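You operate a simulated robot arm through the tools that you are given. There is no shell and no other tool. Be economical: measure what you need, move in short steps, check, and stop when the job is done.

The job below is to be done with a simulated two-armed robot. You get a single attempt, and the scene is never put back.

TASK
Take the wire basket with black handle and leave it on the bench area marked inspection. Put the teal folded cloth on the bench area marked sorting away on the blue shelf below final work. Press the white button of the ring light to switch it on. Fetch the pump with orange plate and set it on the white flat board. Put the blue cup marked new in the inside of the rinse tub. Take the small orange card on the bench area marked final work and put it away on the top of the rebuild table. Put the clean filter with blue grip on the bench area marked final work away on the shelf under the short trials table. Press the yellow button of the paint stamp two times. Take the tin marked wax and put it on the shelf of the steel bench. Fetch the blue paper roll and stand it on the shelf under the short trials table. Turn the black knob marked pop hold to HOLD. Take the bottle marked cleaner and leave it on the flat yellow pad. Push the pull-out shelf of far bench shut. Any order will do. Set down upright: pump with orange plate, clean filter with blue grip, tin marked wax, blue paper roll, bottle marked cleaner.
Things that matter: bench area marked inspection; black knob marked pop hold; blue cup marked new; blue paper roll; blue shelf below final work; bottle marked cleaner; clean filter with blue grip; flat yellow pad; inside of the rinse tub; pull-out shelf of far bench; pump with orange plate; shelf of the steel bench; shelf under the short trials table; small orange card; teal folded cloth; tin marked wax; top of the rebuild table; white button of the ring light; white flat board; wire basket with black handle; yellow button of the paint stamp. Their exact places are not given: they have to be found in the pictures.

The check looks at the end state, three seconds after you hand in, the way a careful person would. Anything else that was tipped, shoved, dropped, spilled or broken makes it a failure. Flat cloth is picked up by pressing the open fingertips on it (5 to 10 N) and closing them slowly along it; thin cloth reads only 2 to 8 mm in the jaws.

THE ROBOT
Two 7-joint arms with two-finger parallel grippers on one trunk, on a base that drives. Base frame: it is fixed to the floor where the robot stands at the start and does not move with it; the origin is under the middle of the robot, x ahead of it, y to its left, z up. Readings come in mm, degrees, newtons and seconds.
The left shoulder is at the start at [50, 168, 1132], the right one opposite. Places, roughly: bench area marked inspection [600, -1000, 900]; black knob marked pop hold [2800, -5800, 900]; blue cup marked new [1250, -3250, 1000]; blue paper roll (8x8x16 cm) [400, -6500, 200]; blue shelf below final work [800, -3500, 300]; bottle marked cleaner [0, -6500, 250]; clean filter with blue grip [1000, -4000, 1000]; flat yellow pad (8x12x2 cm) [-1300, -4500, 800]; inside of the rinse tub [-1300, -1100, 900]; pull-out shelf of far bench [2600, -3700, 900]; pump with orange plate (15x10x16 cm) [1200, -1800, 1000]; shelf of the steel bench [-1500, -6000, 300]; shelf under the short trials table [3000, -5900, 300]; small orange card [1000, -3500, 1000]; teal folded cloth (10x7x4 cm) [500, -200, 900]; tin marked wax [500, -6500, 1000]; top of the rebuild table [2900, 2600, 900]; white button of the ring light [1000, -1100, 1300]; white flat board (27x16x2 cm) [1000, -3800, 900]; wire basket with black handle (20x15x13 cm) [500, 100, 900]; yellow button of the paint stamp [600, -4300, 900]. Payload 1.57 kg a hand.
Tool frame (each hand has its own): the origin (TCP) lies between the finger pads and is the grasp point; the fingertips stand 30 mm ahead of it; z points along the fingers, y is the line along which they close. Largest opening 80 mm; finger width 17, thickness 12; the body of the gripper, 40 by 82 mm, starts 80 mm behind the TCP.
Orientation is that of the tool frame in the base frame, as [roll, pitch, yaw] about the fixed x, y, z axes, in that order (R = Rz(yaw) Ry(pitch) Rx(roll)). With the fingers straight down and closing along the base's y, the tool's x points along the base's -x, its y along +y and its z along -z.

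THE INTERFACE
- The arms move only by the tool arm_command. It takes "left_moves", "right_moves" or both (then of equal length, played together; a hand with none holds still); each is a list of rows, each a list of 7 numbers: the shift along the tool's x, y, z in mm, then the turn, a rotation vector about the tool's x, y, z in degrees, then the opening in per cent of the stroke, from 0 (shut) to 100 (fully open). In form: [[tx, ty, tz, ax, ay, az, claw], ...]. A call has 1 to 10 rows; each row shifts and turns the commanded pose from where the row before left it, along the tool's axes as they then stand. Rows are played at 5 a second. More than 50 mm and 8.6 degrees between two rows, or a gripper value outside its range, and nothing of the call is played. Where a pose cannot be reached the arm comes as near as it can. A force on the tool above 40 N (or 10 N above the force at the start of the call, whichever is more), or a blocked arm, ends the call early, and 0.2 s more pass. Each finger travels about 45 mm/s and halts on what it meets, pressing with about 39 N; the grip force reading is that of the motor and also rises with nothing between the fingers. The clock runs only during rows and for 0.2 s after the last one: add rows that do not move to give the fingers time. It gives the time, the measured TCP pose, the force on the tool (base axes), the opening and the grip force at its end, in the units of the frame above (readings bear some noise), with the torque about the TCP (base axes, N m) and any sound that the robot's microphone picked up, and new pictures: "pictures" is both (left out), scene, wrist or none (wrist: the cameras of the hands that moved).
- Cameras (640 x 400 px; columns grow to the right, rows downward): "scene" is now at [122.3, -32.5, 1328.1]; the picture's right is [-0.36, -0.93, 0.00], its down [-0.53, 0.20, -0.82] and it looks along [0.77, -0.30, -0.57] (base axes); focal length 214 px, centre (320, 200). "left" rides on the left gripper at [72, 7, -122] in its tool frame; the picture's right is [-0.09, 1.00, 0.00], its down [-0.84, -0.08, -0.54] and it looks along [-0.54, -0.05, 0.84] (tool axes); focal length 238 px, centre (320, 200). "right" rides on the right gripper at [72, -7, -122] in its tool frame; the picture's right is [0.09, 1.00, 0.00], its down [-0.84, 0.08, -0.54] and it looks along [-0.54, 0.05, 0.84] (tool axes); focal length 238 px, centre (320, 200).
- move_column(by): slides the trunk up (or, below 0, down) by that many mm; the arms and the scene camera ride with it, the base frame stays. It gives what a move gives, with no picture.
- steer(legs): drives the robot by 1 to 6 legs, each [ahead, left, turn to the left] in mm, mm and degrees, along the robot's own axes; the way and the turn of a leg run together, so that a leg with both is an arc; at most 1500 mm and 180 degrees a leg. The arms and the cameras ride along, it lands a little off, and it stops where it bumps. It gives what a move gives, and a new picture of the scene camera.
- head_to(pan, tilt): turns the head with the scene camera to pan (to the left, within 80 degrees either way) and tilt (down, from -29 to 69), counted from straight ahead of the robot. It gives what a move gives, and a new picture of the scene camera.
- measure_at(camera, pixels): for up to 12 pixels [column, row] of the newest picture of that camera ("zoom" is the newest enlarged one), the place [x, y, z] in the base frame of the surface seen there, good to about 2 mm, but the place of the scene camera against the robot may be out by one fixed shift of up to 18 mm in any direction. The clock stands still meanwhile.
- close_up(camera, box): a new picture of the part [left, top, right, bottom] of that camera's present view, enlarged. The clock stands still meanwhile.
- job_done(): hands the job in; it is judged then, once.

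Work in short steps. Measure before you move; look again where a grasp or a placing could have gone wrong, and mend it. You have 364 turns and 360 pictures in all, those below and enlarged ones among them. Open the grippers and draw the arms clear of the work before you hand the job in, unless the task says otherwise; then end with one line.

The tools are called after "Call:" as a command line: name --argument value ..., lists and objects as JSON in quotes. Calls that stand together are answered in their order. arm_command: Moves the arms, as the interface text tells. Its arguments: {"type":"object","properties":{"left_moves":{"type":"array","items":{"type":"array","items":{"type":"number"}}},"right_moves":{"type":"array","items":{"type":"array","items":{"type":"number"}}},"pictures":{"type":"string","enum":["both","scene","wrist","none"]}},"required":[]} The other tools are called the same way: move_column (by) slides the trunk up or down; steer (legs) drives the base; head_to (pan, tilt) turns the head that bears the scene camera; measure_at (camera, pixels) gives the place of the surface under pixels of a picture; close_up (camera, box) takes an enlarged picture of a part of a camera's view; job_done () hands the job in.

At the start:

```text
t: 0.0
left_ee_pos: [343.4, -55.3, 1231.6]
left_orientation: [-179.9, -0.1, -180.0]
left_ft_force: [0.5, -0.5, -0.2]
left_torque: [-0.02, -0.01, 0.0]
left_width: 79.9
left_gripper_force: 0.1
right_ee_pos: [310.4, -357.8, 1120.3]
right_orientation: [-180.0, 0.0, 179.9]
right_ft_force: [-0.2, -0.1, 0.0]
right_torque: [-0.01, 0.0, -0.01]
right_width: 80.0
right_gripper_force: 0.1
trunk travel left (down, up): [-300.0, 143.0]
robot x, y, heading: [1.5, -2.1, 0.2]
head pan, tilt: [-21.1, 34.5]
```

scene: 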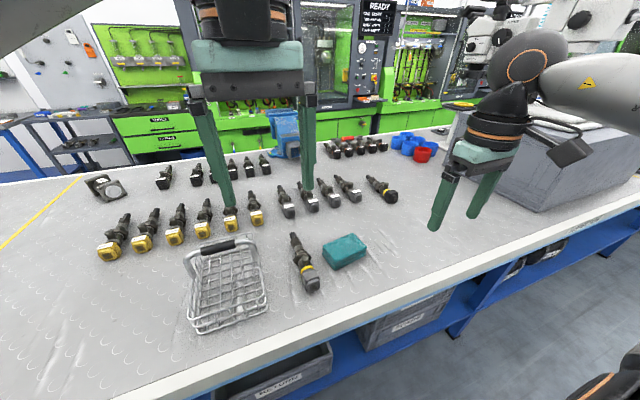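
right: 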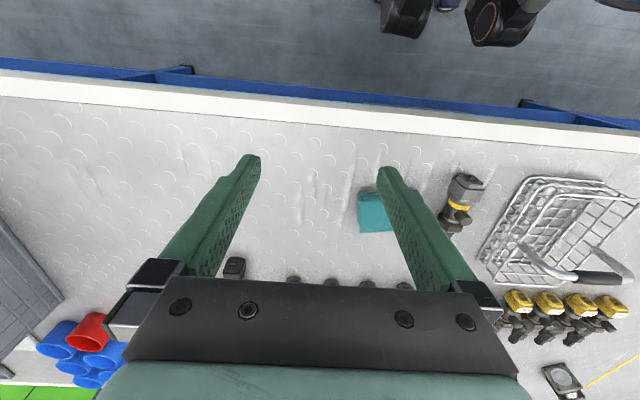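
left: 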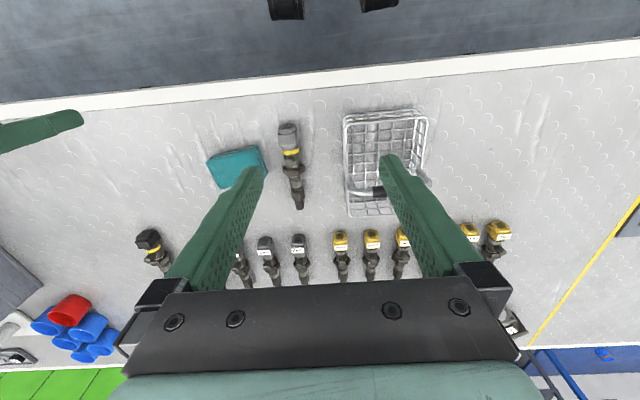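

The scene picture shows the wire basket (handle ~[220,245]) and teal cloth (~[345,250]). I measure both and the bench edges.

Call:
measure_at --camera "scene" --pixels '[[220, 245], [235, 241], [198, 250], [265, 300], [195, 330], [345, 245], [328, 258], [364, 245], [335, 270], [305, 270], [400, 300], [540, 190]]'

Call:
close_up --camera "scene" --box '[160, 210, 400, 360]'

Call:
measure_at --camera "left" --pixels '[[235, 155], [212, 160], [265, 165], [260, 148], [220, 185], [375, 193], [350, 192], [345, 118], [425, 115], [290, 165]]'

```text
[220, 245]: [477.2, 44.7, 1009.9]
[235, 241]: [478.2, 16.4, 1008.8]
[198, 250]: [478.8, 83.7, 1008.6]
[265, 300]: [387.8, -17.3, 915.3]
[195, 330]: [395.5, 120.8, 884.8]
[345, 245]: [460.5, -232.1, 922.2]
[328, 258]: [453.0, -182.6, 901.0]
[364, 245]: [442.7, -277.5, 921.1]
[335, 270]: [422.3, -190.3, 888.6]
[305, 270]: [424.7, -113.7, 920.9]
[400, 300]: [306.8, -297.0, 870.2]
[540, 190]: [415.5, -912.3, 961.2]
```

```text
2.67 times, centred on (280, 285) of scene
```

zoom: 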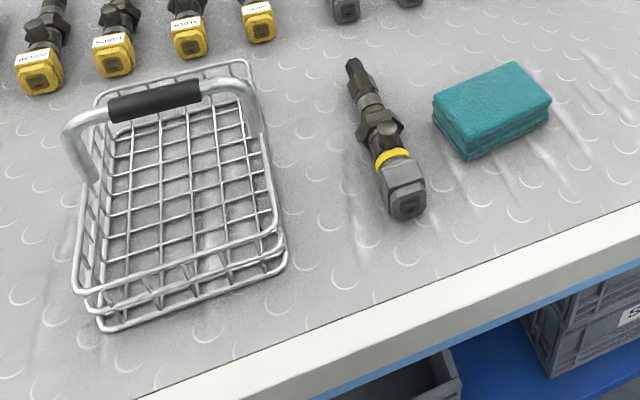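

```text
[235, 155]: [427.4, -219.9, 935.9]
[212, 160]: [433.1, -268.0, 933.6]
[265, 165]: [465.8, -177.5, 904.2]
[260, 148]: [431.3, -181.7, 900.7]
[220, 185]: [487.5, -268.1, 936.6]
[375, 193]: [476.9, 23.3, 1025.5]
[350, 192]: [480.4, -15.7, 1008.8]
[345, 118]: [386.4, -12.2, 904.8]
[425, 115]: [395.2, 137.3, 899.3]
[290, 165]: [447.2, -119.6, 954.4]
```

The scene camera reads about 14 mm low in z compared to the wrist camera. I look around to the right to see the bench area inspection.

Call:
head_to --pan -70 --tilt 25

Call:
head_to --pan 60 --tilt 15

```text
t: 1.2
left_ee_pos: [343.7, -55.1, 1230.8]
left_orientation: [-180.0, 0.1, -179.9]
left_ft_force: [-0.5, -0.3, 0.7]
left_torque: [-0.01, 0.01, 0.0]
left_width: 80.1
left_gripper_force: 0.1
right_ee_pos: [311.6, -357.9, 1121.4]
right_orientation: [179.9, 0.0, 179.9]
right_ft_force: [0.2, -0.7, 0.7]
right_torque: [-0.02, -0.02, 0.0]
right_width: 79.8
right_gripper_force: 0.0
trunk travel left (down, up): [-300.0, 143.0]
robot x, y, heading: [3.1, -1.6, 0.1]
head pan, tilt: [-70.0, 25.0]
```

scene: 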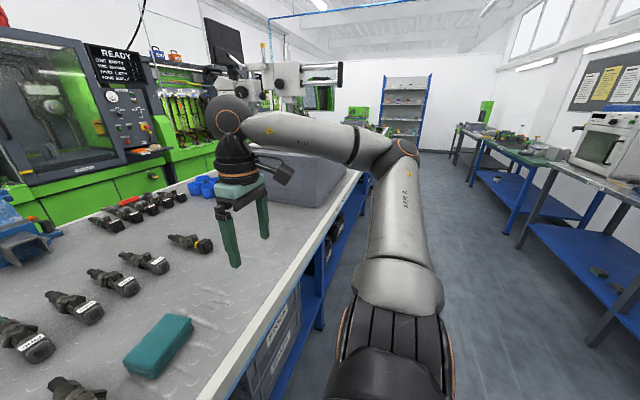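

```text
t: 3.3
left_ee_pos: [343.9, -54.6, 1230.5]
left_orientation: [-179.9, 0.0, -179.9]
left_ft_force: [-0.4, -0.1, 0.4]
left_torque: [-0.02, -0.01, -0.01]
left_width: 79.9
left_gripper_force: 0.1
right_ee_pos: [313.1, -358.6, 1120.9]
right_orientation: [-180.0, 0.0, 179.9]
right_ft_force: [0.3, -0.6, 0.1]
right_torque: [0.01, -0.03, 0.0]
right_width: 80.0
right_gripper_force: 0.1
trunk travel left (down, up): [-300.0, 143.0]
robot x, y, heading: [-0.6, 4.1, -0.1]
head pan, tilt: [60.0, 15.0]
```

scene: 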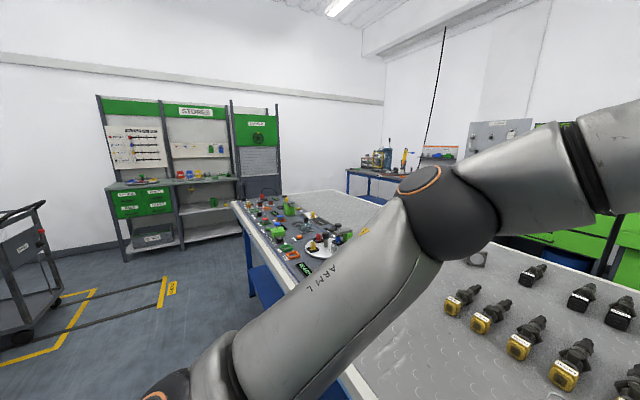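

The bench seems clear to operate. I turn the left hand by 90° about its axis so its fingers close along x, for the basket handle.

Call:
arm_command --left_moves '[[0, 0, 0, 0, 0, 8.5, 100], [0, 0, 0, 0, 0, 8.5, 100], [0, 0, 0, 0, 0, 8.5, 100], [0, 0, 0, 0, 0, 8.5, 100], [0, 0, 0, 0, 0, 8.5, 100], [0, 0, 0, 0, 0, 8.5, 100], [0, 0, 0, 0, 0, 8.5, 100], [0, 0, 0, 0, 0, 8.5, 100], [0, 0, 0, 0, 0, 8.5, 100], [0, 0, 0, 0, 0, 8.5, 100]]' --pictures "wrist"

```text
t: 5.5
left_ee_pos: [305.4, -49.1, 1207.6]
left_orientation: [179.9, 0.3, 95.2]
left_ft_force: [-0.3, 0.0, 0.1]
left_torque: [0.0, 0.0, -0.03]
left_width: 79.8
left_gripper_force: 0.1
left hand out of reach, approached as far as the arm can: row 9, 10
right_ee_pos: [309.5, -358.2, 1120.9]
right_orientation: [179.9, 0.0, 179.8]
right_ft_force: [1.0, -0.3, 1.0]
right_torque: [-0.03, 0.02, -0.01]
right_width: 80.1
right_gripper_force: 0.0
trunk travel left (down, up): [-300.0, 143.0]
robot x, y, heading: [2.4, 2.1, -0.1]
head pan, tilt: [60.0, 15.0]
```

left: 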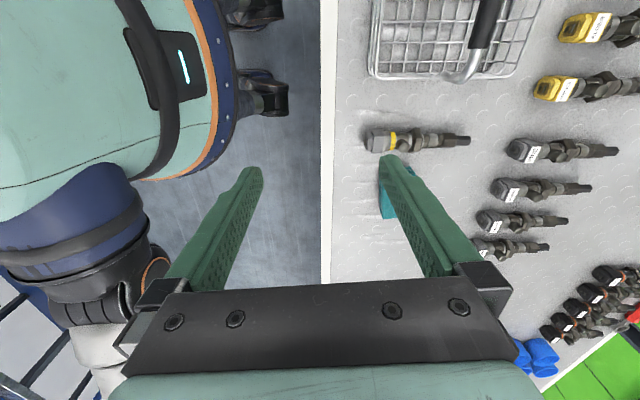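

The left hand is at yaw 95°. I move it above the handle at about (478, 40), keeping high.

Call:
arm_command --left_moves '[[19, 40, 10, 0, 0, 0, 100], [19, 40, 10, 0, 0, 0, 100], [19, 40, 10, 0, 0, 0, 100], [19, 40, 10, 0, 0, 5, 100], [0, 0, 0, 0, 0, 0, 100]]' --pictures "wrist"

```text
t: 6.7
left_ee_pos: [319.5, 22.3, 1118.6]
left_orientation: [179.9, 0.1, 90.2]
left_ft_force: [0.1, -0.1, -0.7]
left_torque: [0.01, -0.02, -0.02]
left_width: 79.7
left_gripper_force: 0.1
left hand out of reach, approached as far as the arm can: row 1, 2, 3, 4
right_ee_pos: [311.5, -357.9, 1121.8]
right_orientation: [180.0, 0.1, 179.9]
right_ft_force: [0.5, -0.1, -0.2]
right_torque: [0.0, -0.04, -0.01]
right_width: 79.8
right_gripper_force: 0.2
trunk travel left (down, up): [-300.0, 143.0]
robot x, y, heading: [0.6, 2.1, -0.3]
head pan, tilt: [60.0, 15.0]
```

left: 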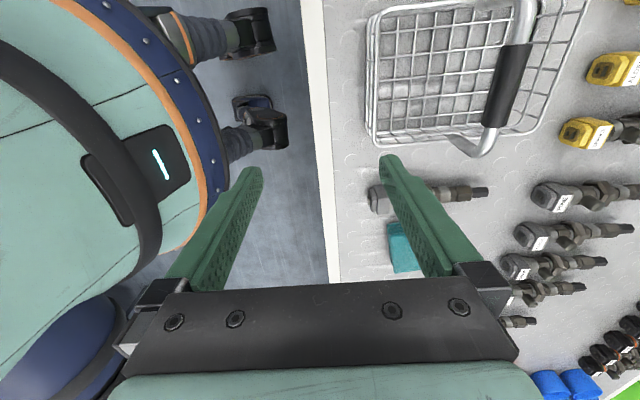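

The arm is near its reach limit. I measure the gap between the robot's body and the bench edge to see how far the base can move ahead.

Call:
measure_at --camera "left" --pixels '[[200, 150], [208, 180], [265, 100], [280, 130], [325, 150], [305, 20], [335, 250], [515, 85], [490, 125], [535, 45], [500, 135]]'

Call:
head_to --pan 0 --tilt 60

```text
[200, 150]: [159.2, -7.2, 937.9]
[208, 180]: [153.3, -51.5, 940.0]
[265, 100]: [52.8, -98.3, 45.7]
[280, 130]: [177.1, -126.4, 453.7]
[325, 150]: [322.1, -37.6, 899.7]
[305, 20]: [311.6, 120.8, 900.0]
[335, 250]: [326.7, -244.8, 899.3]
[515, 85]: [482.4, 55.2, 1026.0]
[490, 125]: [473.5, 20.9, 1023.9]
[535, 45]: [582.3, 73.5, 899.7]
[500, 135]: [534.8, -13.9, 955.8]
```

```text
t: 8.0
left_ee_pos: [319.9, 22.8, 1119.0]
left_orientation: [179.9, 0.2, 90.3]
left_ft_force: [-0.6, 0.2, -0.3]
left_torque: [-0.04, 0.03, 0.03]
left_width: 80.0
left_gripper_force: 0.2
right_ee_pos: [310.8, -357.2, 1121.2]
right_orientation: [-179.9, 0.0, 179.9]
right_ft_force: [-0.1, -0.5, 0.2]
right_torque: [0.02, 0.0, -0.01]
right_width: 80.0
right_gripper_force: 0.0
trunk travel left (down, up): [-300.0, 143.0]
robot x, y, heading: [-0.3, -0.3, -0.1]
head pan, tilt: [0.0, 60.0]
```

scene: 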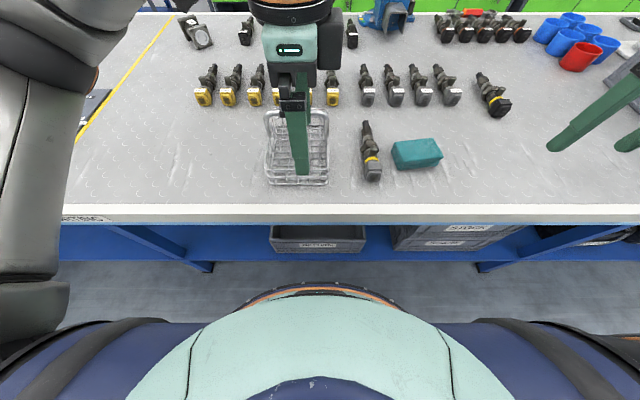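

The body front is at x≈160 and the bench edge at x≈320, so I advance the base 100 mm.

Call:
steer --legs '[[100, 0, 0]]'

Call:
arm_command --left_moves '[[0, 0, 0, 0, 0, 0, 100]]' --pictures "wrist"

```text
t: 9.2
left_ee_pos: [409.8, 23.3, 1117.9]
left_orientation: [179.9, 0.1, 90.3]
left_ft_force: [-0.2, -0.5, 0.4]
left_torque: [0.01, 0.01, 0.04]
left_width: 80.0
left_gripper_force: 0.1
right_ee_pos: [400.4, -358.3, 1121.4]
right_orientation: [180.0, 0.0, 179.9]
right_ft_force: [-0.6, -0.4, 0.4]
right_torque: [-0.02, 0.02, -0.02]
right_width: 80.0
right_gripper_force: 0.1
trunk travel left (down, up): [-300.0, 143.0]
robot x, y, heading: [90.9, 0.9, -0.1]
head pan, tilt: [0.0, 60.0]
stopped in leg 1: the robot was blocked; the commanded pose is now the measured one
```

scene: 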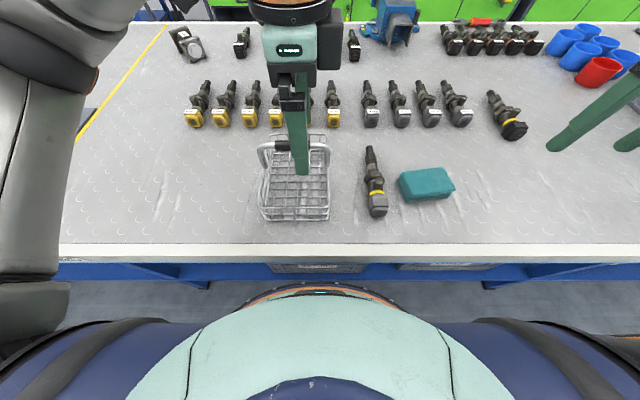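

```text
t: 9.6
left_ee_pos: [408.7, 22.5, 1118.4]
left_orientation: [180.0, 0.0, 90.5]
left_ft_force: [0.1, 0.3, -0.6]
left_torque: [0.02, 0.01, 0.01]
left_width: 80.2
left_gripper_force: 0.1
right_ee_pos: [400.7, -357.5, 1121.7]
right_orientation: [180.0, 0.0, 179.9]
right_ft_force: [0.5, 0.4, -0.2]
right_torque: [0.01, 0.02, 0.0]
right_width: 79.9
right_gripper_force: 0.1
trunk travel left (down, up): [-300.0, 143.0]
robot x, y, heading: [92.1, 1.4, -0.0]
head pan, tilt: [0.0, 60.0]
```

left: 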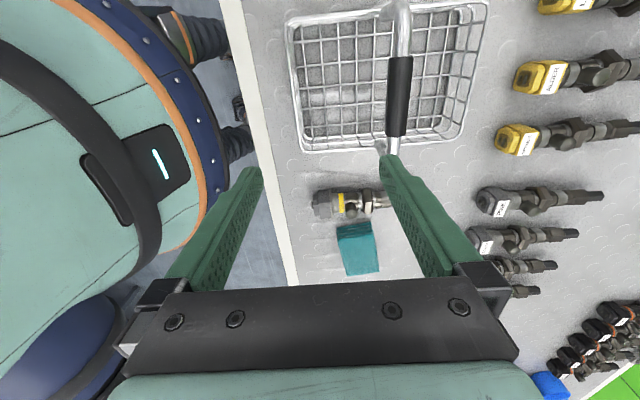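

Bumped at 91 mm; contact limit is about 227 mm from the bench edge. Now I shift the left hand over the handle.

Call:
arm_command --left_moves '[[10, 35, 0, 0, 0, 0, 100], [10, 34, 0, 0, 0, 0, 100], [0, 0, 0, 0, 0, 0, 100]]' --pictures "wrist"

```text
t: 10.4
left_ee_pos: [412.2, 29.3, 1105.5]
left_orientation: [-180.0, 0.1, 90.5]
left_ft_force: [0.1, 0.1, -0.5]
left_torque: [0.01, 0.01, 0.0]
left_width: 80.0
left_gripper_force: 0.2
left hand out of reach, approached as far as the arm can: row 1, 2
right_ee_pos: [401.7, -357.8, 1121.0]
right_orientation: [179.9, -0.1, 180.0]
right_ft_force: [-0.3, 0.9, -0.2]
right_torque: [0.01, -0.02, -0.01]
right_width: 80.3
right_gripper_force: 0.0
trunk travel left (down, up): [-300.0, 143.0]
robot x, y, heading: [89.0, 3.9, -0.2]
head pan, tilt: [0.0, 60.0]
```

left: 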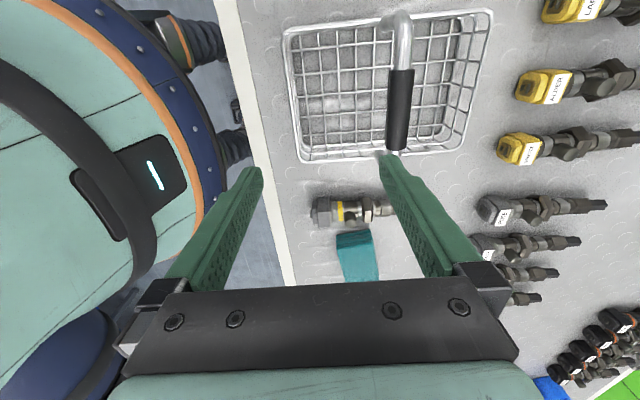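

Reach is limited by height; raising the trunk lets the arm reach further at the handle level.

Call:
move_column --by 140

Call:
arm_command --left_moves '[[0, 15, 30, 0, 0, 0, 100], [0, 15, 35, 0, 0, 0, 100], [0, 15, 35, 0, 0, 0, 100], [0, 15, 30, 0, 0, 0, 100], [0, 6, 10, 0, 0, 0, 100], [0, 0, 0, 0, 0, 0, 100]]' --pictures "wrist"

```text
t: 12.1
left_ee_pos: [412.4, 31.1, 1246.3]
left_orientation: [-179.9, 0.1, 90.6]
left_ft_force: [0.8, -0.3, 0.2]
left_torque: [0.0, 0.02, 0.0]
left_width: 80.0
left_gripper_force: 0.0
right_ee_pos: [401.5, -358.3, 1259.8]
right_orientation: [-180.0, 0.0, 179.9]
right_ft_force: [0.1, 0.9, 0.3]
right_torque: [-0.03, 0.02, -0.05]
right_width: 79.9
right_gripper_force: 0.1
trunk travel left (down, up): [-440.0, 3.0]
robot x, y, heading: [93.7, 0.8, 0.1]
head pan, tilt: [0.0, 60.0]
```

```text
t: 13.5
left_ee_pos: [417.9, 35.5, 1184.0]
left_orientation: [179.9, 0.1, 90.7]
left_ft_force: [-0.4, 1.2, -0.2]
left_torque: [0.01, 0.01, 0.03]
left_width: 80.1
left_gripper_force: 0.0
left hand out of reach, approached as far as the arm can: row 1, 2, 3, 4, 5
right_ee_pos: [401.1, -358.7, 1260.8]
right_orientation: [-180.0, 0.0, 179.9]
right_ft_force: [-0.7, -0.1, -0.2]
right_torque: [0.0, -0.02, 0.01]
right_width: 79.9
right_gripper_force: 0.1
trunk travel left (down, up): [-440.0, 3.0]
robot x, y, heading: [91.4, 2.0, 0.0]
head pan, tilt: [0.0, 60.0]
```

left: 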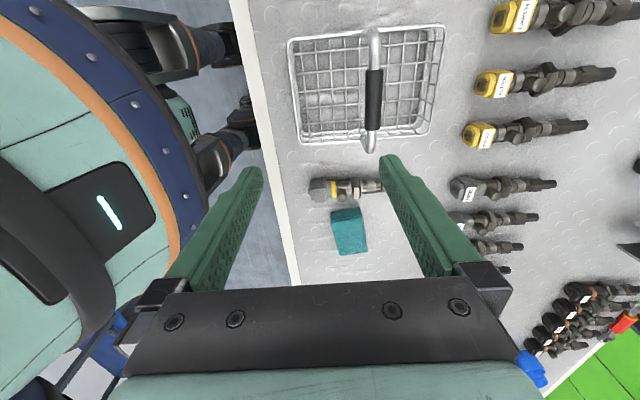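

Continue downward to see how reach improves with lower height.

Call:
arm_command --left_moves '[[0, 0, 40, 0, 0, 0, 100], [0, 0, 40, 0, 0, 0, 100], [0, 0, 0, 0, 0, 0, 100], [0, 0, 0, 0, 0, 0, 100]]' --pictures "none"

```text
t: 14.5
left_ee_pos: [416.8, 37.9, 1155.8]
left_orientation: [-179.9, 0.2, 90.9]
left_ft_force: [0.4, -0.1, 0.2]
left_torque: [0.0, 0.0, 0.01]
left_width: 80.0
left_gripper_force: 0.1
left hand out of reach, approached as far as the arm can: row 1, 2
right_ee_pos: [401.4, -357.7, 1261.3]
right_orientation: [-180.0, 0.1, 179.9]
right_ft_force: [0.3, 0.0, -0.4]
right_torque: [-0.01, 0.03, -0.02]
right_width: 80.2
right_gripper_force: 0.1
trunk travel left (down, up): [-440.0, 3.0]
robot x, y, heading: [92.9, 0.3, 0.0]
head pan, tilt: [0.0, 60.0]
```

The reach is probably limited by a wrist joint at this yaw. I rotate the other way (back to yaw 180, then on to −90).

Call:
arm_command --left_moves '[[0, 0, -30, 0, 0, -8.6, 100], [0, 0, -30, 0, 0, -8.6, 100], [0, 0, -20, 0, 0, -8.6, 100], [0, 0, 0, 0, 0, -8.6, 100], [0, 0, 0, 0, 0, -8.6, 100], [0, 0, 0, 0, 0, -8.6, 100], [0, 0, 0, 0, 0, -8.6, 100], [0, 0, 0, 0, 0, -8.6, 100], [0, 0, 0, 0, 0, -8.6, 100], [0, 0, 0, 0, 0, -8.6, 100]]' --pictures "none"

Call:
arm_command --left_moves '[[0, 0, 0, 0, 0, -8.6, 100], [0, 0, 0, 0, 0, -8.6, 100], [0, 0, 0, 0, 0, -8.6, 100], [0, 0, 0, 0, 0, -8.6, 100], [0, 0, 0, 0, 0, -8.6, 100], [0, 0, 0, 0, 0, -8.6, 100], [0, 0, 0, 0, 0, -8.6, 100], [0, 0, 0, 0, 0, -8.6, 100], [0, 0, 0, 0, 0, -8.6, 100], [0, 0, 0, 0, 0, -8.6, 100]]' --pictures "wrist"

```text
t: 16.7
left_ee_pos: [418.1, 36.9, 1236.0]
left_orientation: [-179.9, 0.0, 176.7]
left_ft_force: [-0.6, 0.3, 0.9]
left_torque: [0.04, 0.01, 0.02]
left_width: 80.0
left_gripper_force: 0.1
right_ee_pos: [401.6, -357.8, 1260.9]
right_orientation: [179.9, 0.0, 179.8]
right_ft_force: [-0.9, 0.0, 0.3]
right_torque: [-0.01, -0.02, -0.03]
right_width: 79.8
right_gripper_force: 0.0
trunk travel left (down, up): [-440.0, 3.0]
robot x, y, heading: [91.3, 3.8, -0.1]
head pan, tilt: [0.0, 60.0]
```

```text
t: 18.9
left_ee_pos: [417.2, 35.8, 1235.4]
left_orientation: [-180.0, -0.1, -97.4]
left_ft_force: [-0.3, 0.3, -1.1]
left_torque: [-0.03, -0.01, -0.01]
left_width: 80.1
left_gripper_force: 0.1
right_ee_pos: [402.4, -358.2, 1261.3]
right_orientation: [179.9, 0.0, 179.9]
right_ft_force: [0.4, 0.1, 0.0]
right_torque: [-0.04, -0.01, 0.01]
right_width: 80.1
right_gripper_force: 0.2
trunk travel left (down, up): [-440.0, 3.0]
robot x, y, heading: [92.5, 2.0, -0.0]
head pan, tilt: [0.0, 60.0]
```

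left: 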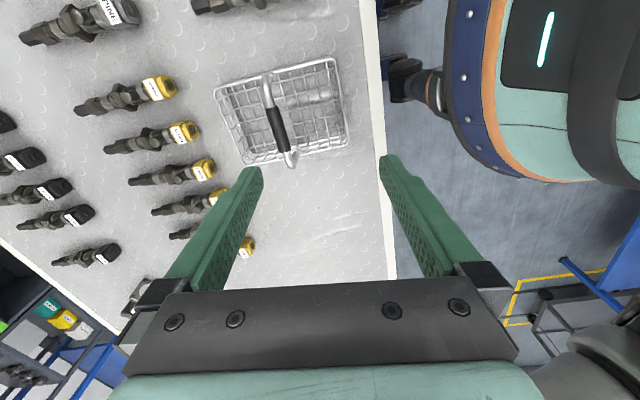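

No reach limit this time. I straighten to yaw −90 and move forward over the handle, descending to z≈1090.

Call:
arm_command --left_moves '[[0, -20, 30, 0, 0, -7.4, 100], [0, -20, 40, 0, 0, 0, 100], [0, -20, 40, 0, 0, 0, 100], [0, 0, 40, 0, 0, 0, 100], [0, 0, 0, 0, 0, 0, 100]]' --pictures "wrist"

```text
t: 20.1
left_ee_pos: [477.0, 34.1, 1085.6]
left_orientation: [179.9, -0.2, -90.1]
left_ft_force: [0.7, -1.0, 0.1]
left_torque: [0.01, 0.01, -0.02]
left_width: 80.1
left_gripper_force: 0.0
right_ee_pos: [400.5, -356.4, 1260.9]
right_orientation: [-179.9, 0.1, 179.8]
right_ft_force: [0.1, 0.2, -0.2]
right_torque: [-0.03, 0.0, 0.01]
right_width: 80.0
right_gripper_force: 0.1
trunk travel left (down, up): [-440.0, 3.0]
robot x, y, heading: [87.1, 4.2, -0.3]
head pan, tilt: [0.0, 60.0]
```

left: 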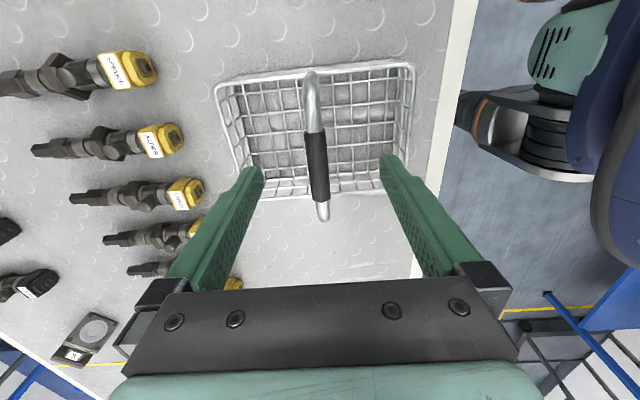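

The handle is between the fingers; measure the ends of the black grip to centre on it.

Call:
measure_at --camera "left" --pixels '[[314, 140], [320, 190], [317, 165], [325, 215], [310, 85]]'

```text
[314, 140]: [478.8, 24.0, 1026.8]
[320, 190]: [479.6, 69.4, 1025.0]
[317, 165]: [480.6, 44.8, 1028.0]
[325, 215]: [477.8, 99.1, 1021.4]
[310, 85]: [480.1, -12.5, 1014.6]
```

Descend to z≈1016 centred on the grip, then close.

Call:
arm_command --left_moves '[[-10, -2, 35, 0, 0, 0, 100], [0, 0, 35, 0, 0, 0, 100], [0, 0, 0, 0, 0, 0, 50], [0, 0, 0, 0, 0, 0, 0], [0, 0, 0, 0, 0, 0, 0], [0, 0, 0, 0, 0, 0, 0], [0, 0, 0, 0, 0, 0, 0]]' --pictures "wrist"

```text
t: 21.7
left_ee_pos: [478.2, 44.4, 1016.7]
left_orientation: [180.0, -0.1, -90.1]
left_ft_force: [1.0, 0.2, 0.0]
left_torque: [-0.1, -0.05, 0.2]
left_width: 18.9
left_gripper_force: 25.4
right_ee_pos: [402.8, -359.0, 1260.0]
right_orientation: [180.0, -0.1, 179.9]
right_ft_force: [0.0, -0.3, 0.1]
right_torque: [-0.03, 0.01, 0.01]
right_width: 79.8
right_gripper_force: 0.1
trunk travel left (down, up): [-440.0, 3.0]
robot x, y, heading: [90.8, -1.3, 0.2]
head pan, tilt: [0.0, 60.0]
```

left: 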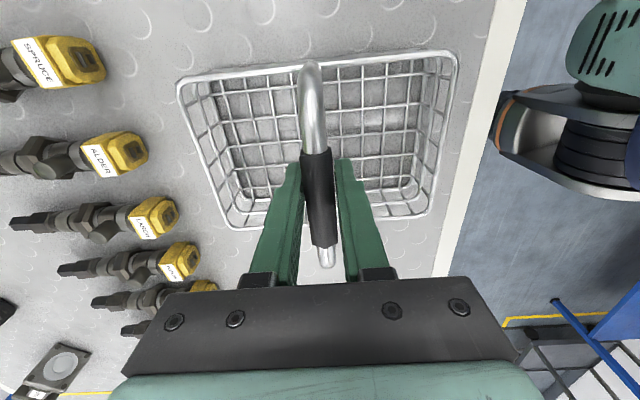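

Grip holds at 18.9 mm. I lift the basket 150 mm while turning the right hand toward yaw 90 for the cloth.

Call:
arm_command --left_moves '[[0, 0, -15, 0, 0, 0, 0], [0, 0, -15, 0, 0, 0, 0], [0, 0, -15, 0, 0, 0, 0], [0, 0, -15, 0, 0, 0, 0], [0, 0, -15, 0, 0, 0, 0], [0, 0, -15, 0, 0, 0, 0], [0, 0, -15, 0, 0, 0, 0], [0, 0, -15, 0, 0, 0, 0], [0, 0, -15, 0, 0, 0, 0], [0, 0, -15, 0, 0, 0, 0]]' --right_moves '[[0, 0, 0, 0, 0, 8.6, 100], [0, 0, 0, 0, 0, 8.6, 100], [0, 0, 0, 0, 0, 8.6, 100], [0, 0, 0, 0, 0, 8.6, 100], [0, 0, 0, 0, 0, 8.6, 100], [0, 0, 0, 0, 0, 8.6, 100], [0, 0, 0, 0, 0, 8.6, 100], [0, 0, 0, 0, 0, 8.6, 100], [0, 0, 0, 0, 0, 8.6, 100], [0, 0, 0, 0, 0, 8.6, 100]]' --pictures "both"

```text
t: 23.9
left_ee_pos: [479.9, 44.2, 1165.5]
left_orientation: [180.0, -0.1, -90.1]
left_ft_force: [-0.6, 0.3, -2.4]
left_torque: [0.0, 0.0, -0.29]
left_width: 18.4
left_gripper_force: 33.0
right_ee_pos: [401.0, -356.9, 1260.4]
right_orientation: [179.9, 0.0, 93.7]
right_ft_force: [0.1, 0.2, -0.1]
right_torque: [-0.01, 0.02, 0.03]
right_width: 79.9
right_gripper_force: 0.1
trunk travel left (down, up): [-440.0, 3.0]
robot x, y, heading: [90.8, 0.9, 0.1]
head pan, tilt: [0.0, 60.0]
```

scene: 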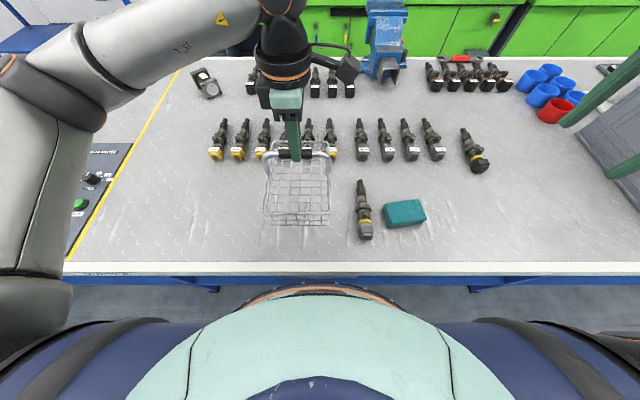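
right: 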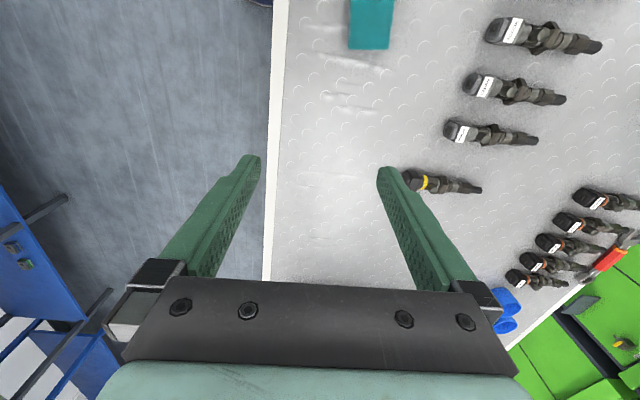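
left: 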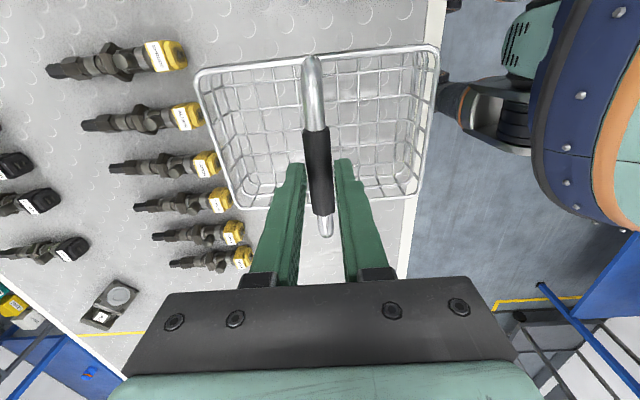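

Basket is lifted. Now I bring the right hand above the cloth (≈(457,−225)), staying at z≈1100.

Call:
arm_command --right_moves '[[33, 14, 30, 0, 0, 3.7, 100], [33, 14, 40, 0, 0, 0, 100], [33, 14, 40, 0, 0, 0, 100], [33, 14, 40, 0, 0, 0, 100], [0, 0, 0, 0, 0, 0, 100]]' --pictures "wrist"

```text
refused: row 2 steps farther than a row can; nothing moved
```

Call:
arm_command --right_moves '[[28, 12, 30, 0, 0, 3.7, 100], [28, 12, 30, 0, 0, 0, 100], [28, 12, 30, 0, 0, 0, 100], [28, 12, 30, 0, 0, 0, 100], [20, 8, 30, 0, 0, 0, 100], [0, 0, 0, 0, 0, 0, 100]]' --pictures "wrist"

```text
t: 25.3
left_ee_pos: [478.3, 43.8, 1166.0]
left_orientation: [179.9, -0.2, -90.2]
left_ft_force: [-0.5, -0.9, -2.0]
left_torque: [-0.01, -0.05, -0.05]
left_width: 17.5
left_gripper_force: 32.1
right_ee_pos: [455.1, -226.3, 1109.8]
right_orientation: [-180.0, -0.2, 90.3]
right_ft_force: [-0.1, -0.1, 0.6]
right_torque: [-0.01, -0.02, 0.02]
right_width: 79.9
right_gripper_force: 0.0
trunk travel left (down, up): [-440.0, 3.0]
robot x, y, heading: [89.4, -4.3, -0.0]
head pan, tilt: [0.0, 60.0]
```

right: 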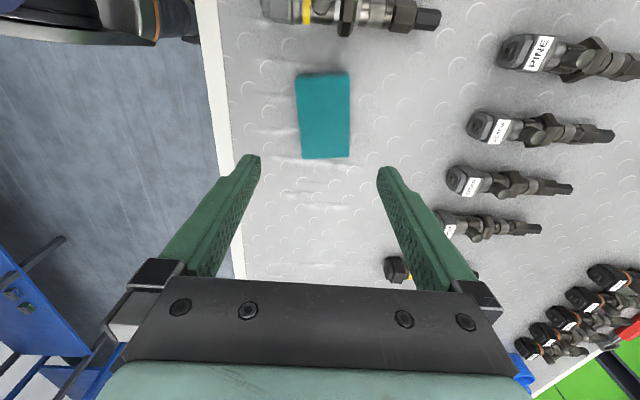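

Measure the cloth corners from this view.

Call:
measure_at --camera "right" --pixels '[[297, 78], [346, 75], [304, 154], [347, 154], [324, 115], [280, 120], [370, 120]]'

```text
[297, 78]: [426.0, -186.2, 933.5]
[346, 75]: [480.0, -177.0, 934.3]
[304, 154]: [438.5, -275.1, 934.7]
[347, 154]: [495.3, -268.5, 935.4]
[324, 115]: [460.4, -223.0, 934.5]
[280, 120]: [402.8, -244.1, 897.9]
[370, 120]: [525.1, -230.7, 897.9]
```

The cloth is ~60 mm across, centre (460,−226), rotated ~8°. Align, descend to TCP z≈938 and close.

Call:
arm_command --right_moves '[[0, 5, 0, 0, 0, -8, 100], [0, 0, 40, 0, 0, 0, 100], [0, 0, 45, 0, 0, 0, 100], [0, 0, 45, 0, 0, 0, 100], [0, 0, 41, 0, 0, 0, 100], [0, 0, 0, 0, 0, 0, 100]]' --pictures "wrist"

```text
t: 26.7
left_ee_pos: [478.8, 43.2, 1164.0]
left_orientation: [-179.9, 0.0, -90.1]
left_ft_force: [-0.1, 0.4, -1.2]
left_torque: [-0.05, -0.04, -0.04]
left_width: 17.2
left_gripper_force: 31.9
right_ee_pos: [458.7, -225.2, 939.8]
right_orientation: [-180.0, 0.0, 98.2]
right_ft_force: [-0.2, 1.0, -0.1]
right_torque: [0.01, -0.02, 0.0]
right_width: 80.1
right_gripper_force: 0.1
trunk travel left (down, up): [-440.0, 3.0]
robot x, y, heading: [89.2, 0.8, -0.1]
head pan, tilt: [0.0, 60.0]
```

right: 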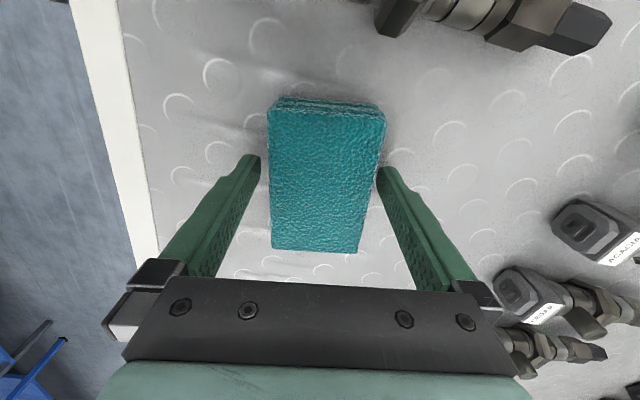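

The fingers straddle the cloth. Close and lift.

Call:
arm_command --right_moves '[[0, 0, 0, 0, 0, 0, 60], [0, 0, 0, 0, 0, 0, 40], [0, 0, 0, 0, 0, 0, 20], [0, 0, 0, 0, 0, 0, 0], [0, 0, 0, 0, 0, 0, 0], [0, 0, 0, 0, 0, 0, 0], [0, 0, 0, 0, 0, 0, 0], [0, 0, -20, 0, 0, 0, 0], [0, 0, -30, 0, 0, 0, 0], [0, 0, -30, 0, 0, 0, 0]]' --pictures "wrist"

```text
t: 28.9
left_ee_pos: [479.7, 43.6, 1164.6]
left_orientation: [180.0, -0.1, -90.1]
left_ft_force: [-0.5, -0.3, -2.4]
left_torque: [-0.02, -0.04, 0.01]
left_width: 16.7
left_gripper_force: 32.4
right_ee_pos: [458.7, -223.0, 1021.2]
right_orientation: [-179.9, 0.0, 98.2]
right_ft_force: [-0.2, -0.1, -0.3]
right_torque: [-0.03, -0.01, -0.04]
right_width: 63.5
right_gripper_force: 39.2
trunk travel left (down, up): [-440.0, 3.0]
robot x, y, heading: [93.5, 0.4, 0.1]
head pan, tilt: [0.0, 60.0]
```

right: 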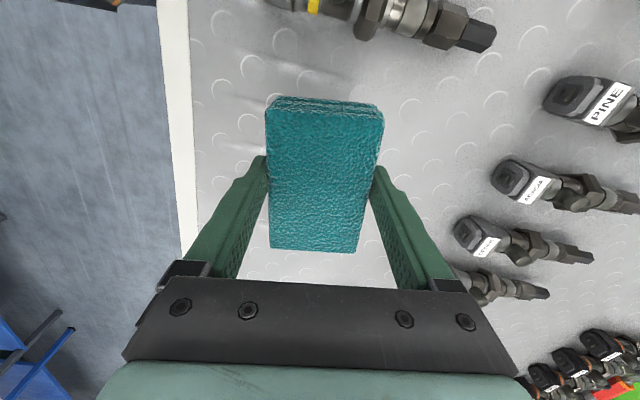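

Cloth is held. Raise the right hand and look to the right for the path.

Call:
arm_command --right_moves '[[0, 0, -40, 0, 0, 0, 0], [0, 0, -40, 0, 0, 0, 0], [0, 0, -40, 0, 0, 0, 0], [0, 0, -30, 0, 0, 0, 0]]' --pictures "none"

Call:
head_to --pan -50 --tilt 25

```text
t: 29.9
left_ee_pos: [478.8, 44.5, 1164.6]
left_orientation: [-180.0, -0.1, -90.1]
left_ft_force: [0.7, 0.6, -2.2]
left_torque: [0.01, -0.02, -0.01]
left_width: 17.1
left_gripper_force: 31.8
right_ee_pos: [458.0, -226.1, 1169.5]
right_orientation: [-179.9, 0.0, 98.2]
right_ft_force: [-0.7, -0.4, -0.5]
right_torque: [0.0, 0.01, 0.01]
right_width: 63.8
right_gripper_force: 39.2
trunk travel left (down, up): [-440.0, 3.0]
robot x, y, heading: [86.8, 0.2, 0.1]
head pan, tilt: [0.0, 60.0]
```

```text
t: 31.1
left_ee_pos: [479.8, 44.1, 1164.9]
left_orientation: [180.0, -0.2, -90.2]
left_ft_force: [-0.7, 0.0, -0.6]
left_torque: [0.01, 0.0, 0.03]
left_width: 0.0
left_gripper_force: 21.5
right_ee_pos: [457.8, -225.8, 1169.1]
right_orientation: [-179.9, -0.1, 98.2]
right_ft_force: [-0.1, -1.0, -1.0]
right_torque: [0.02, 0.05, 0.0]
right_width: 63.7
right_gripper_force: 39.4
trunk travel left (down, up): [-440.0, 3.0]
robot x, y, heading: [87.1, 0.0, 0.1]
head pan, tilt: [-50.0, 25.0]
```

scene: 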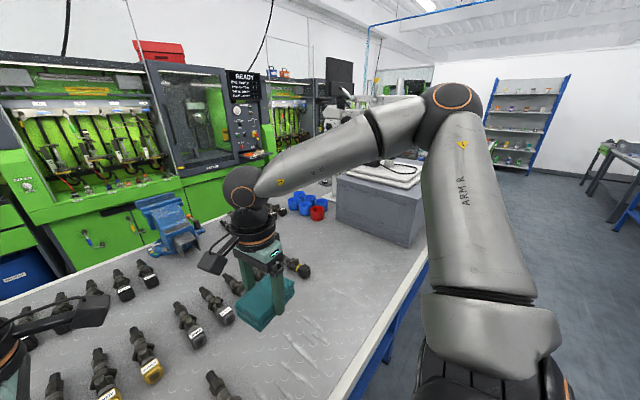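

The left jaw reads 0 mm: the basket slipped out. I look where it landed.

Call:
arm_command --left_moves '[[0, 0, 0, 0, 0, 0, 0]]' --pictures "wrist"

Call:
head_to --pan 10 --tilt 55

```text
t: 31.5
left_ee_pos: [479.8, 44.1, 1164.7]
left_orientation: [-179.9, -0.1, -90.2]
left_ft_force: [0.2, -0.4, 0.2]
left_torque: [-0.04, 0.01, 0.01]
left_width: 0.0
left_gripper_force: 21.6
right_ee_pos: [459.6, -223.9, 1169.6]
right_orientation: [-180.0, 0.0, 98.2]
right_ft_force: [0.5, 0.5, -0.1]
right_torque: [-0.01, -0.01, -0.04]
right_width: 63.7
right_gripper_force: 38.9
trunk travel left (down, up): [-440.0, 3.0]
robot x, y, heading: [90.7, -3.1, 0.1]
head pan, tilt: [-50.0, 25.0]
```

left: 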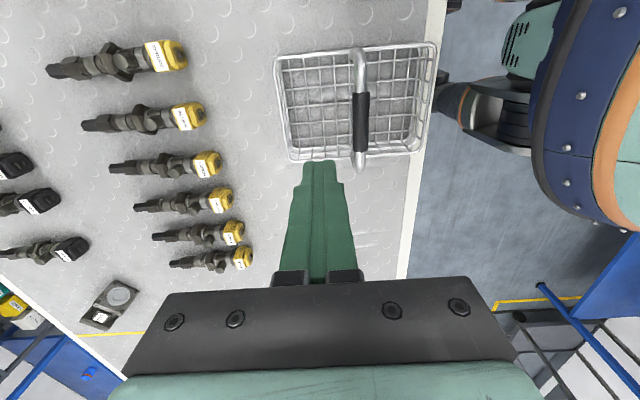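

```text
t: 32.8
left_ee_pos: [479.9, 44.2, 1164.0]
left_orientation: [-180.0, -0.2, -90.2]
left_ft_force: [0.3, 0.1, -0.6]
left_torque: [-0.01, -0.01, 0.02]
left_width: 0.0
left_gripper_force: 21.4
right_ee_pos: [459.4, -226.1, 1169.7]
right_orientation: [180.0, 0.0, 98.2]
right_ft_force: [0.1, 0.4, -1.0]
right_torque: [-0.06, -0.01, 0.01]
right_width: 63.4
right_gripper_force: 39.0
trunk travel left (down, up): [-440.0, 3.0]
robot x, y, heading: [88.0, 0.1, -0.2]
head pan, tilt: [10.0, 55.0]
```

scene: 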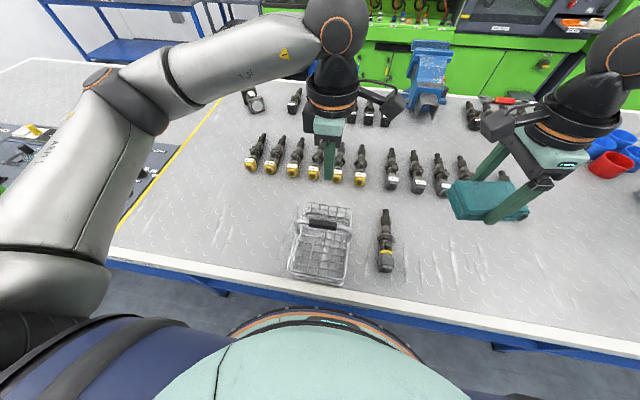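

The basket landed upright and undamaged, just shifted. I'll re-grip it with fingers horizontal (lower finger under the handle) so it cannot slide off. First measure its present place.

Call:
measure_at --camera "left" --pixels '[[362, 98], [360, 145], [361, 122], [280, 60], [290, 158], [436, 48], [420, 150], [318, 105]]'

Call:
steer --legs '[[-250, 0, 0]]'

```text
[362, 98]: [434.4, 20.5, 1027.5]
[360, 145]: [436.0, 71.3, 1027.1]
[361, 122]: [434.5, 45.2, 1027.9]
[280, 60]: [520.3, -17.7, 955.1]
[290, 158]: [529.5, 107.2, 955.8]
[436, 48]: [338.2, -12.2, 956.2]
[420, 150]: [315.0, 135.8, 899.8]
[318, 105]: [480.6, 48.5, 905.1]
```

```text
t: 34.6
left_ee_pos: [227.0, 44.1, 1164.9]
left_orientation: [180.0, -0.1, -90.0]
left_ft_force: [0.0, 0.9, -0.5]
left_torque: [0.0, -0.01, -0.01]
left_width: 0.1
left_gripper_force: 21.4
right_ee_pos: [206.6, -225.8, 1169.7]
right_orientation: [-180.0, 0.0, 98.4]
right_ft_force: [-0.7, -0.9, 0.3]
right_torque: [0.03, -0.01, -0.01]
right_width: 63.5
right_gripper_force: 39.1
trunk travel left (down, up): [-440.0, 3.0]
robot x, y, heading: [-162.6, -1.2, 0.3]
head pan, tilt: [10.0, 55.0]
```

scene: 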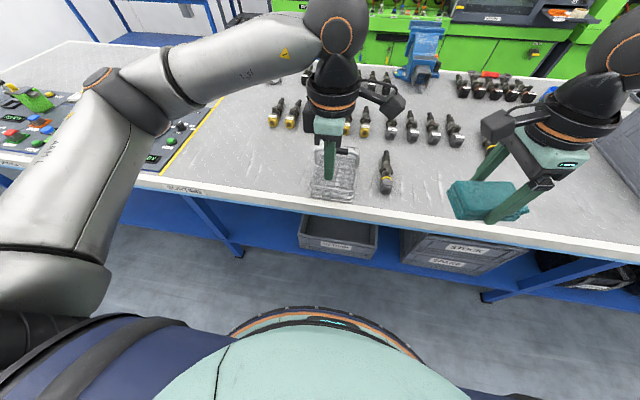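

Now turn the left hand 80° about its x axis so the fingers point forward, nearly horizontal.

Call:
arm_command --left_moves '[[0, 0, 0, 8, 0, 0, 60], [0, 0, 0, 8, 0, 0, 60], [0, 0, 0, 8, 0, 0, 60], [0, 0, 0, 8, 0, 0, 60], [0, 0, 0, 8, 0, 0, 60], [0, 0, 0, 8, 0, 0, 60], [0, 0, 0, 8, 0, 0, 60], [0, 0, 0, 8, 0, 0, 60], [0, 0, 0, 8, 0, 0, 60], [0, 0, 0, 8, 0, 0, 60]]' --pictures "both"

```text
t: 36.8
left_ee_pos: [226.8, 42.4, 1165.5]
left_orientation: [-99.7, -0.1, -90.0]
left_ft_force: [0.2, 1.2, -0.7]
left_torque: [0.0, 0.02, 0.0]
left_width: 48.3
left_gripper_force: 0.1
right_ee_pos: [207.8, -226.3, 1170.4]
right_orientation: [-179.9, -0.1, 98.3]
right_ft_force: [-0.3, 0.1, -0.9]
right_torque: [0.05, -0.05, 0.03]
right_width: 63.9
right_gripper_force: 39.0
trunk travel left (down, up): [-440.0, 3.0]
robot x, y, heading: [-165.6, -4.3, 0.5]
head pan, tilt: [10.0, 55.0]
```

scene: 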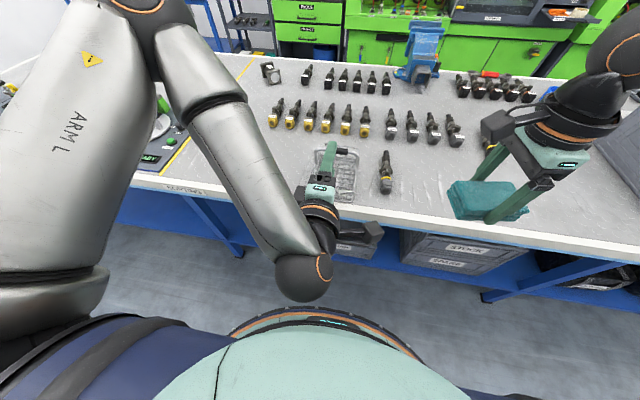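
left: 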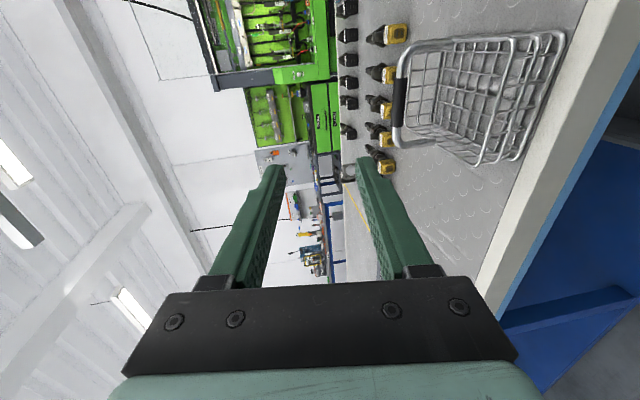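

Works well. Descend to handle level and approach to x≈380.

Call:
arm_command --left_moves '[[0, 47, 8.3, 0, 0, 0, 60], [0, 47, 8.3, 0, 0, 0, 60], [0, 47, 8.3, 0, 0, 0, 60], [0, -8, 45, 0, 0, 0, 60], [0, -8, 45, 0, 0, 0, 60], [0, -8, 45, 0, 0, 0, 60], [0, 0, 0, 0, 0, 0, 60]]' --pictures "both"

```text
t: 38.4
left_ee_pos: [362.4, 38.9, 1023.5]
left_orientation: [-100.2, 0.0, -89.9]
left_ft_force: [0.8, 0.8, -0.6]
left_torque: [-0.02, 0.0, -0.01]
left_width: 48.3
left_gripper_force: 0.1
left hand out of reach, approached as far as the arm can: row 6
right_ee_pos: [207.0, -227.0, 1170.8]
right_orientation: [180.0, 0.0, 98.3]
right_ft_force: [-0.3, 0.6, -0.2]
right_torque: [0.04, 0.0, -0.03]
right_width: 63.6
right_gripper_force: 39.1
trunk travel left (down, up): [-440.0, 3.0]
robot x, y, heading: [-159.8, -3.4, 0.3]
head pan, tilt: [10.0, 55.0]
```

scene: 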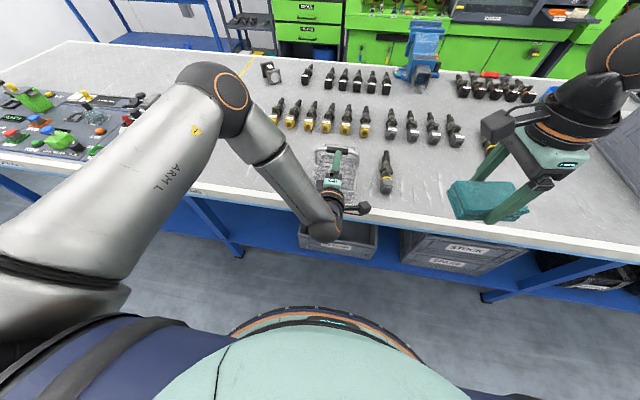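
left: 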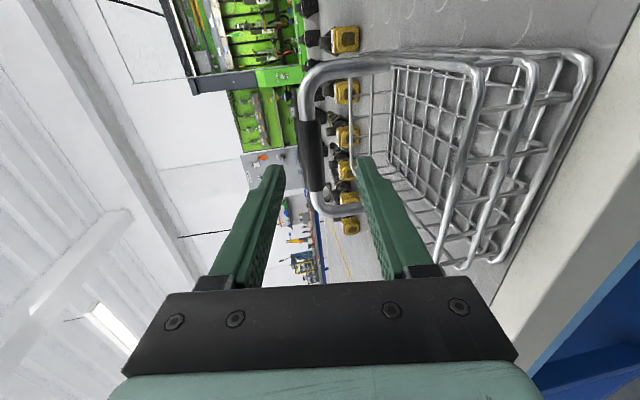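

The handle lies between the fingers; drive ahead 70 mm to bring it to the TCP.

Call:
steer --legs '[[70, 0, 0]]'

Call:
arm_command --left_moves '[[0, 0, 0, 0, 0, 0, 60]]' --pictures "wrist"

```text
t: 39.4
left_ee_pos: [431.9, 41.0, 1021.6]
left_orientation: [-100.2, -0.1, -89.6]
left_ft_force: [-0.2, -0.2, -0.2]
left_torque: [-0.03, -0.01, 0.0]
left_width: 47.8
left_gripper_force: 0.0
right_ee_pos: [278.3, -226.0, 1168.5]
right_orientation: [-179.9, 0.0, 98.3]
right_ft_force: [0.2, 0.5, -0.6]
right_torque: [-0.02, 0.01, 0.01]
right_width: 63.8
right_gripper_force: 39.1
trunk travel left (down, up): [-440.0, 3.0]
robot x, y, heading: [-91.1, 0.4, 0.2]
head pan, tilt: [10.0, 55.0]
```

scene: 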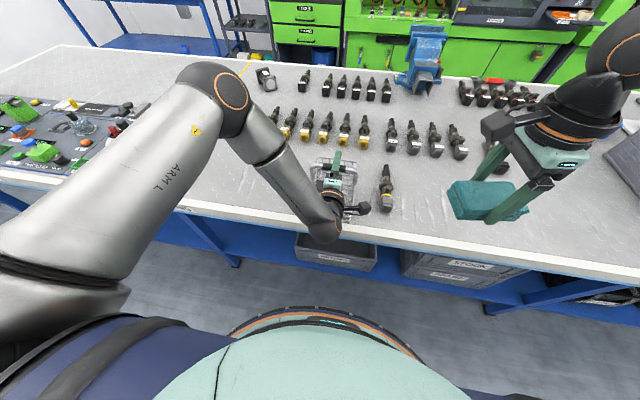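

```text
t: 39.8
left_ee_pos: [431.5, 39.7, 1023.5]
left_orientation: [-100.1, -0.2, -89.9]
left_ft_force: [-0.2, -0.2, -0.2]
left_torque: [0.02, 0.01, 0.01]
left_width: 47.9
left_gripper_force: 0.0
right_ee_pos: [276.9, -225.9, 1170.2]
right_orientation: [-180.0, -0.1, 98.3]
right_ft_force: [-0.3, 0.4, -0.3]
right_torque: [-0.01, 0.01, -0.02]
right_width: 64.0
right_gripper_force: 39.4
trunk travel left (down, up): [-440.0, 3.0]
robot x, y, heading: [-95.5, 0.0, 0.3]
head pan, tilt: [10.0, 55.0]
```

left: 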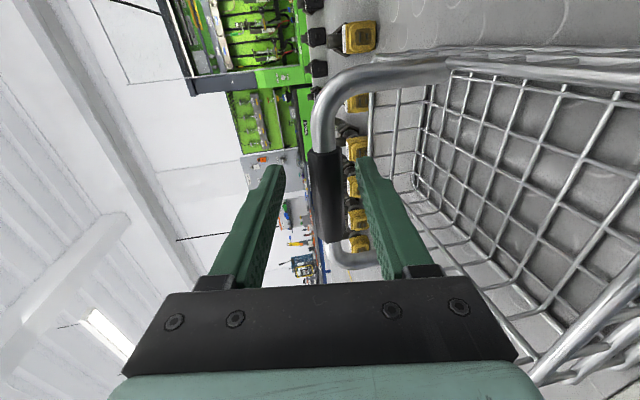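

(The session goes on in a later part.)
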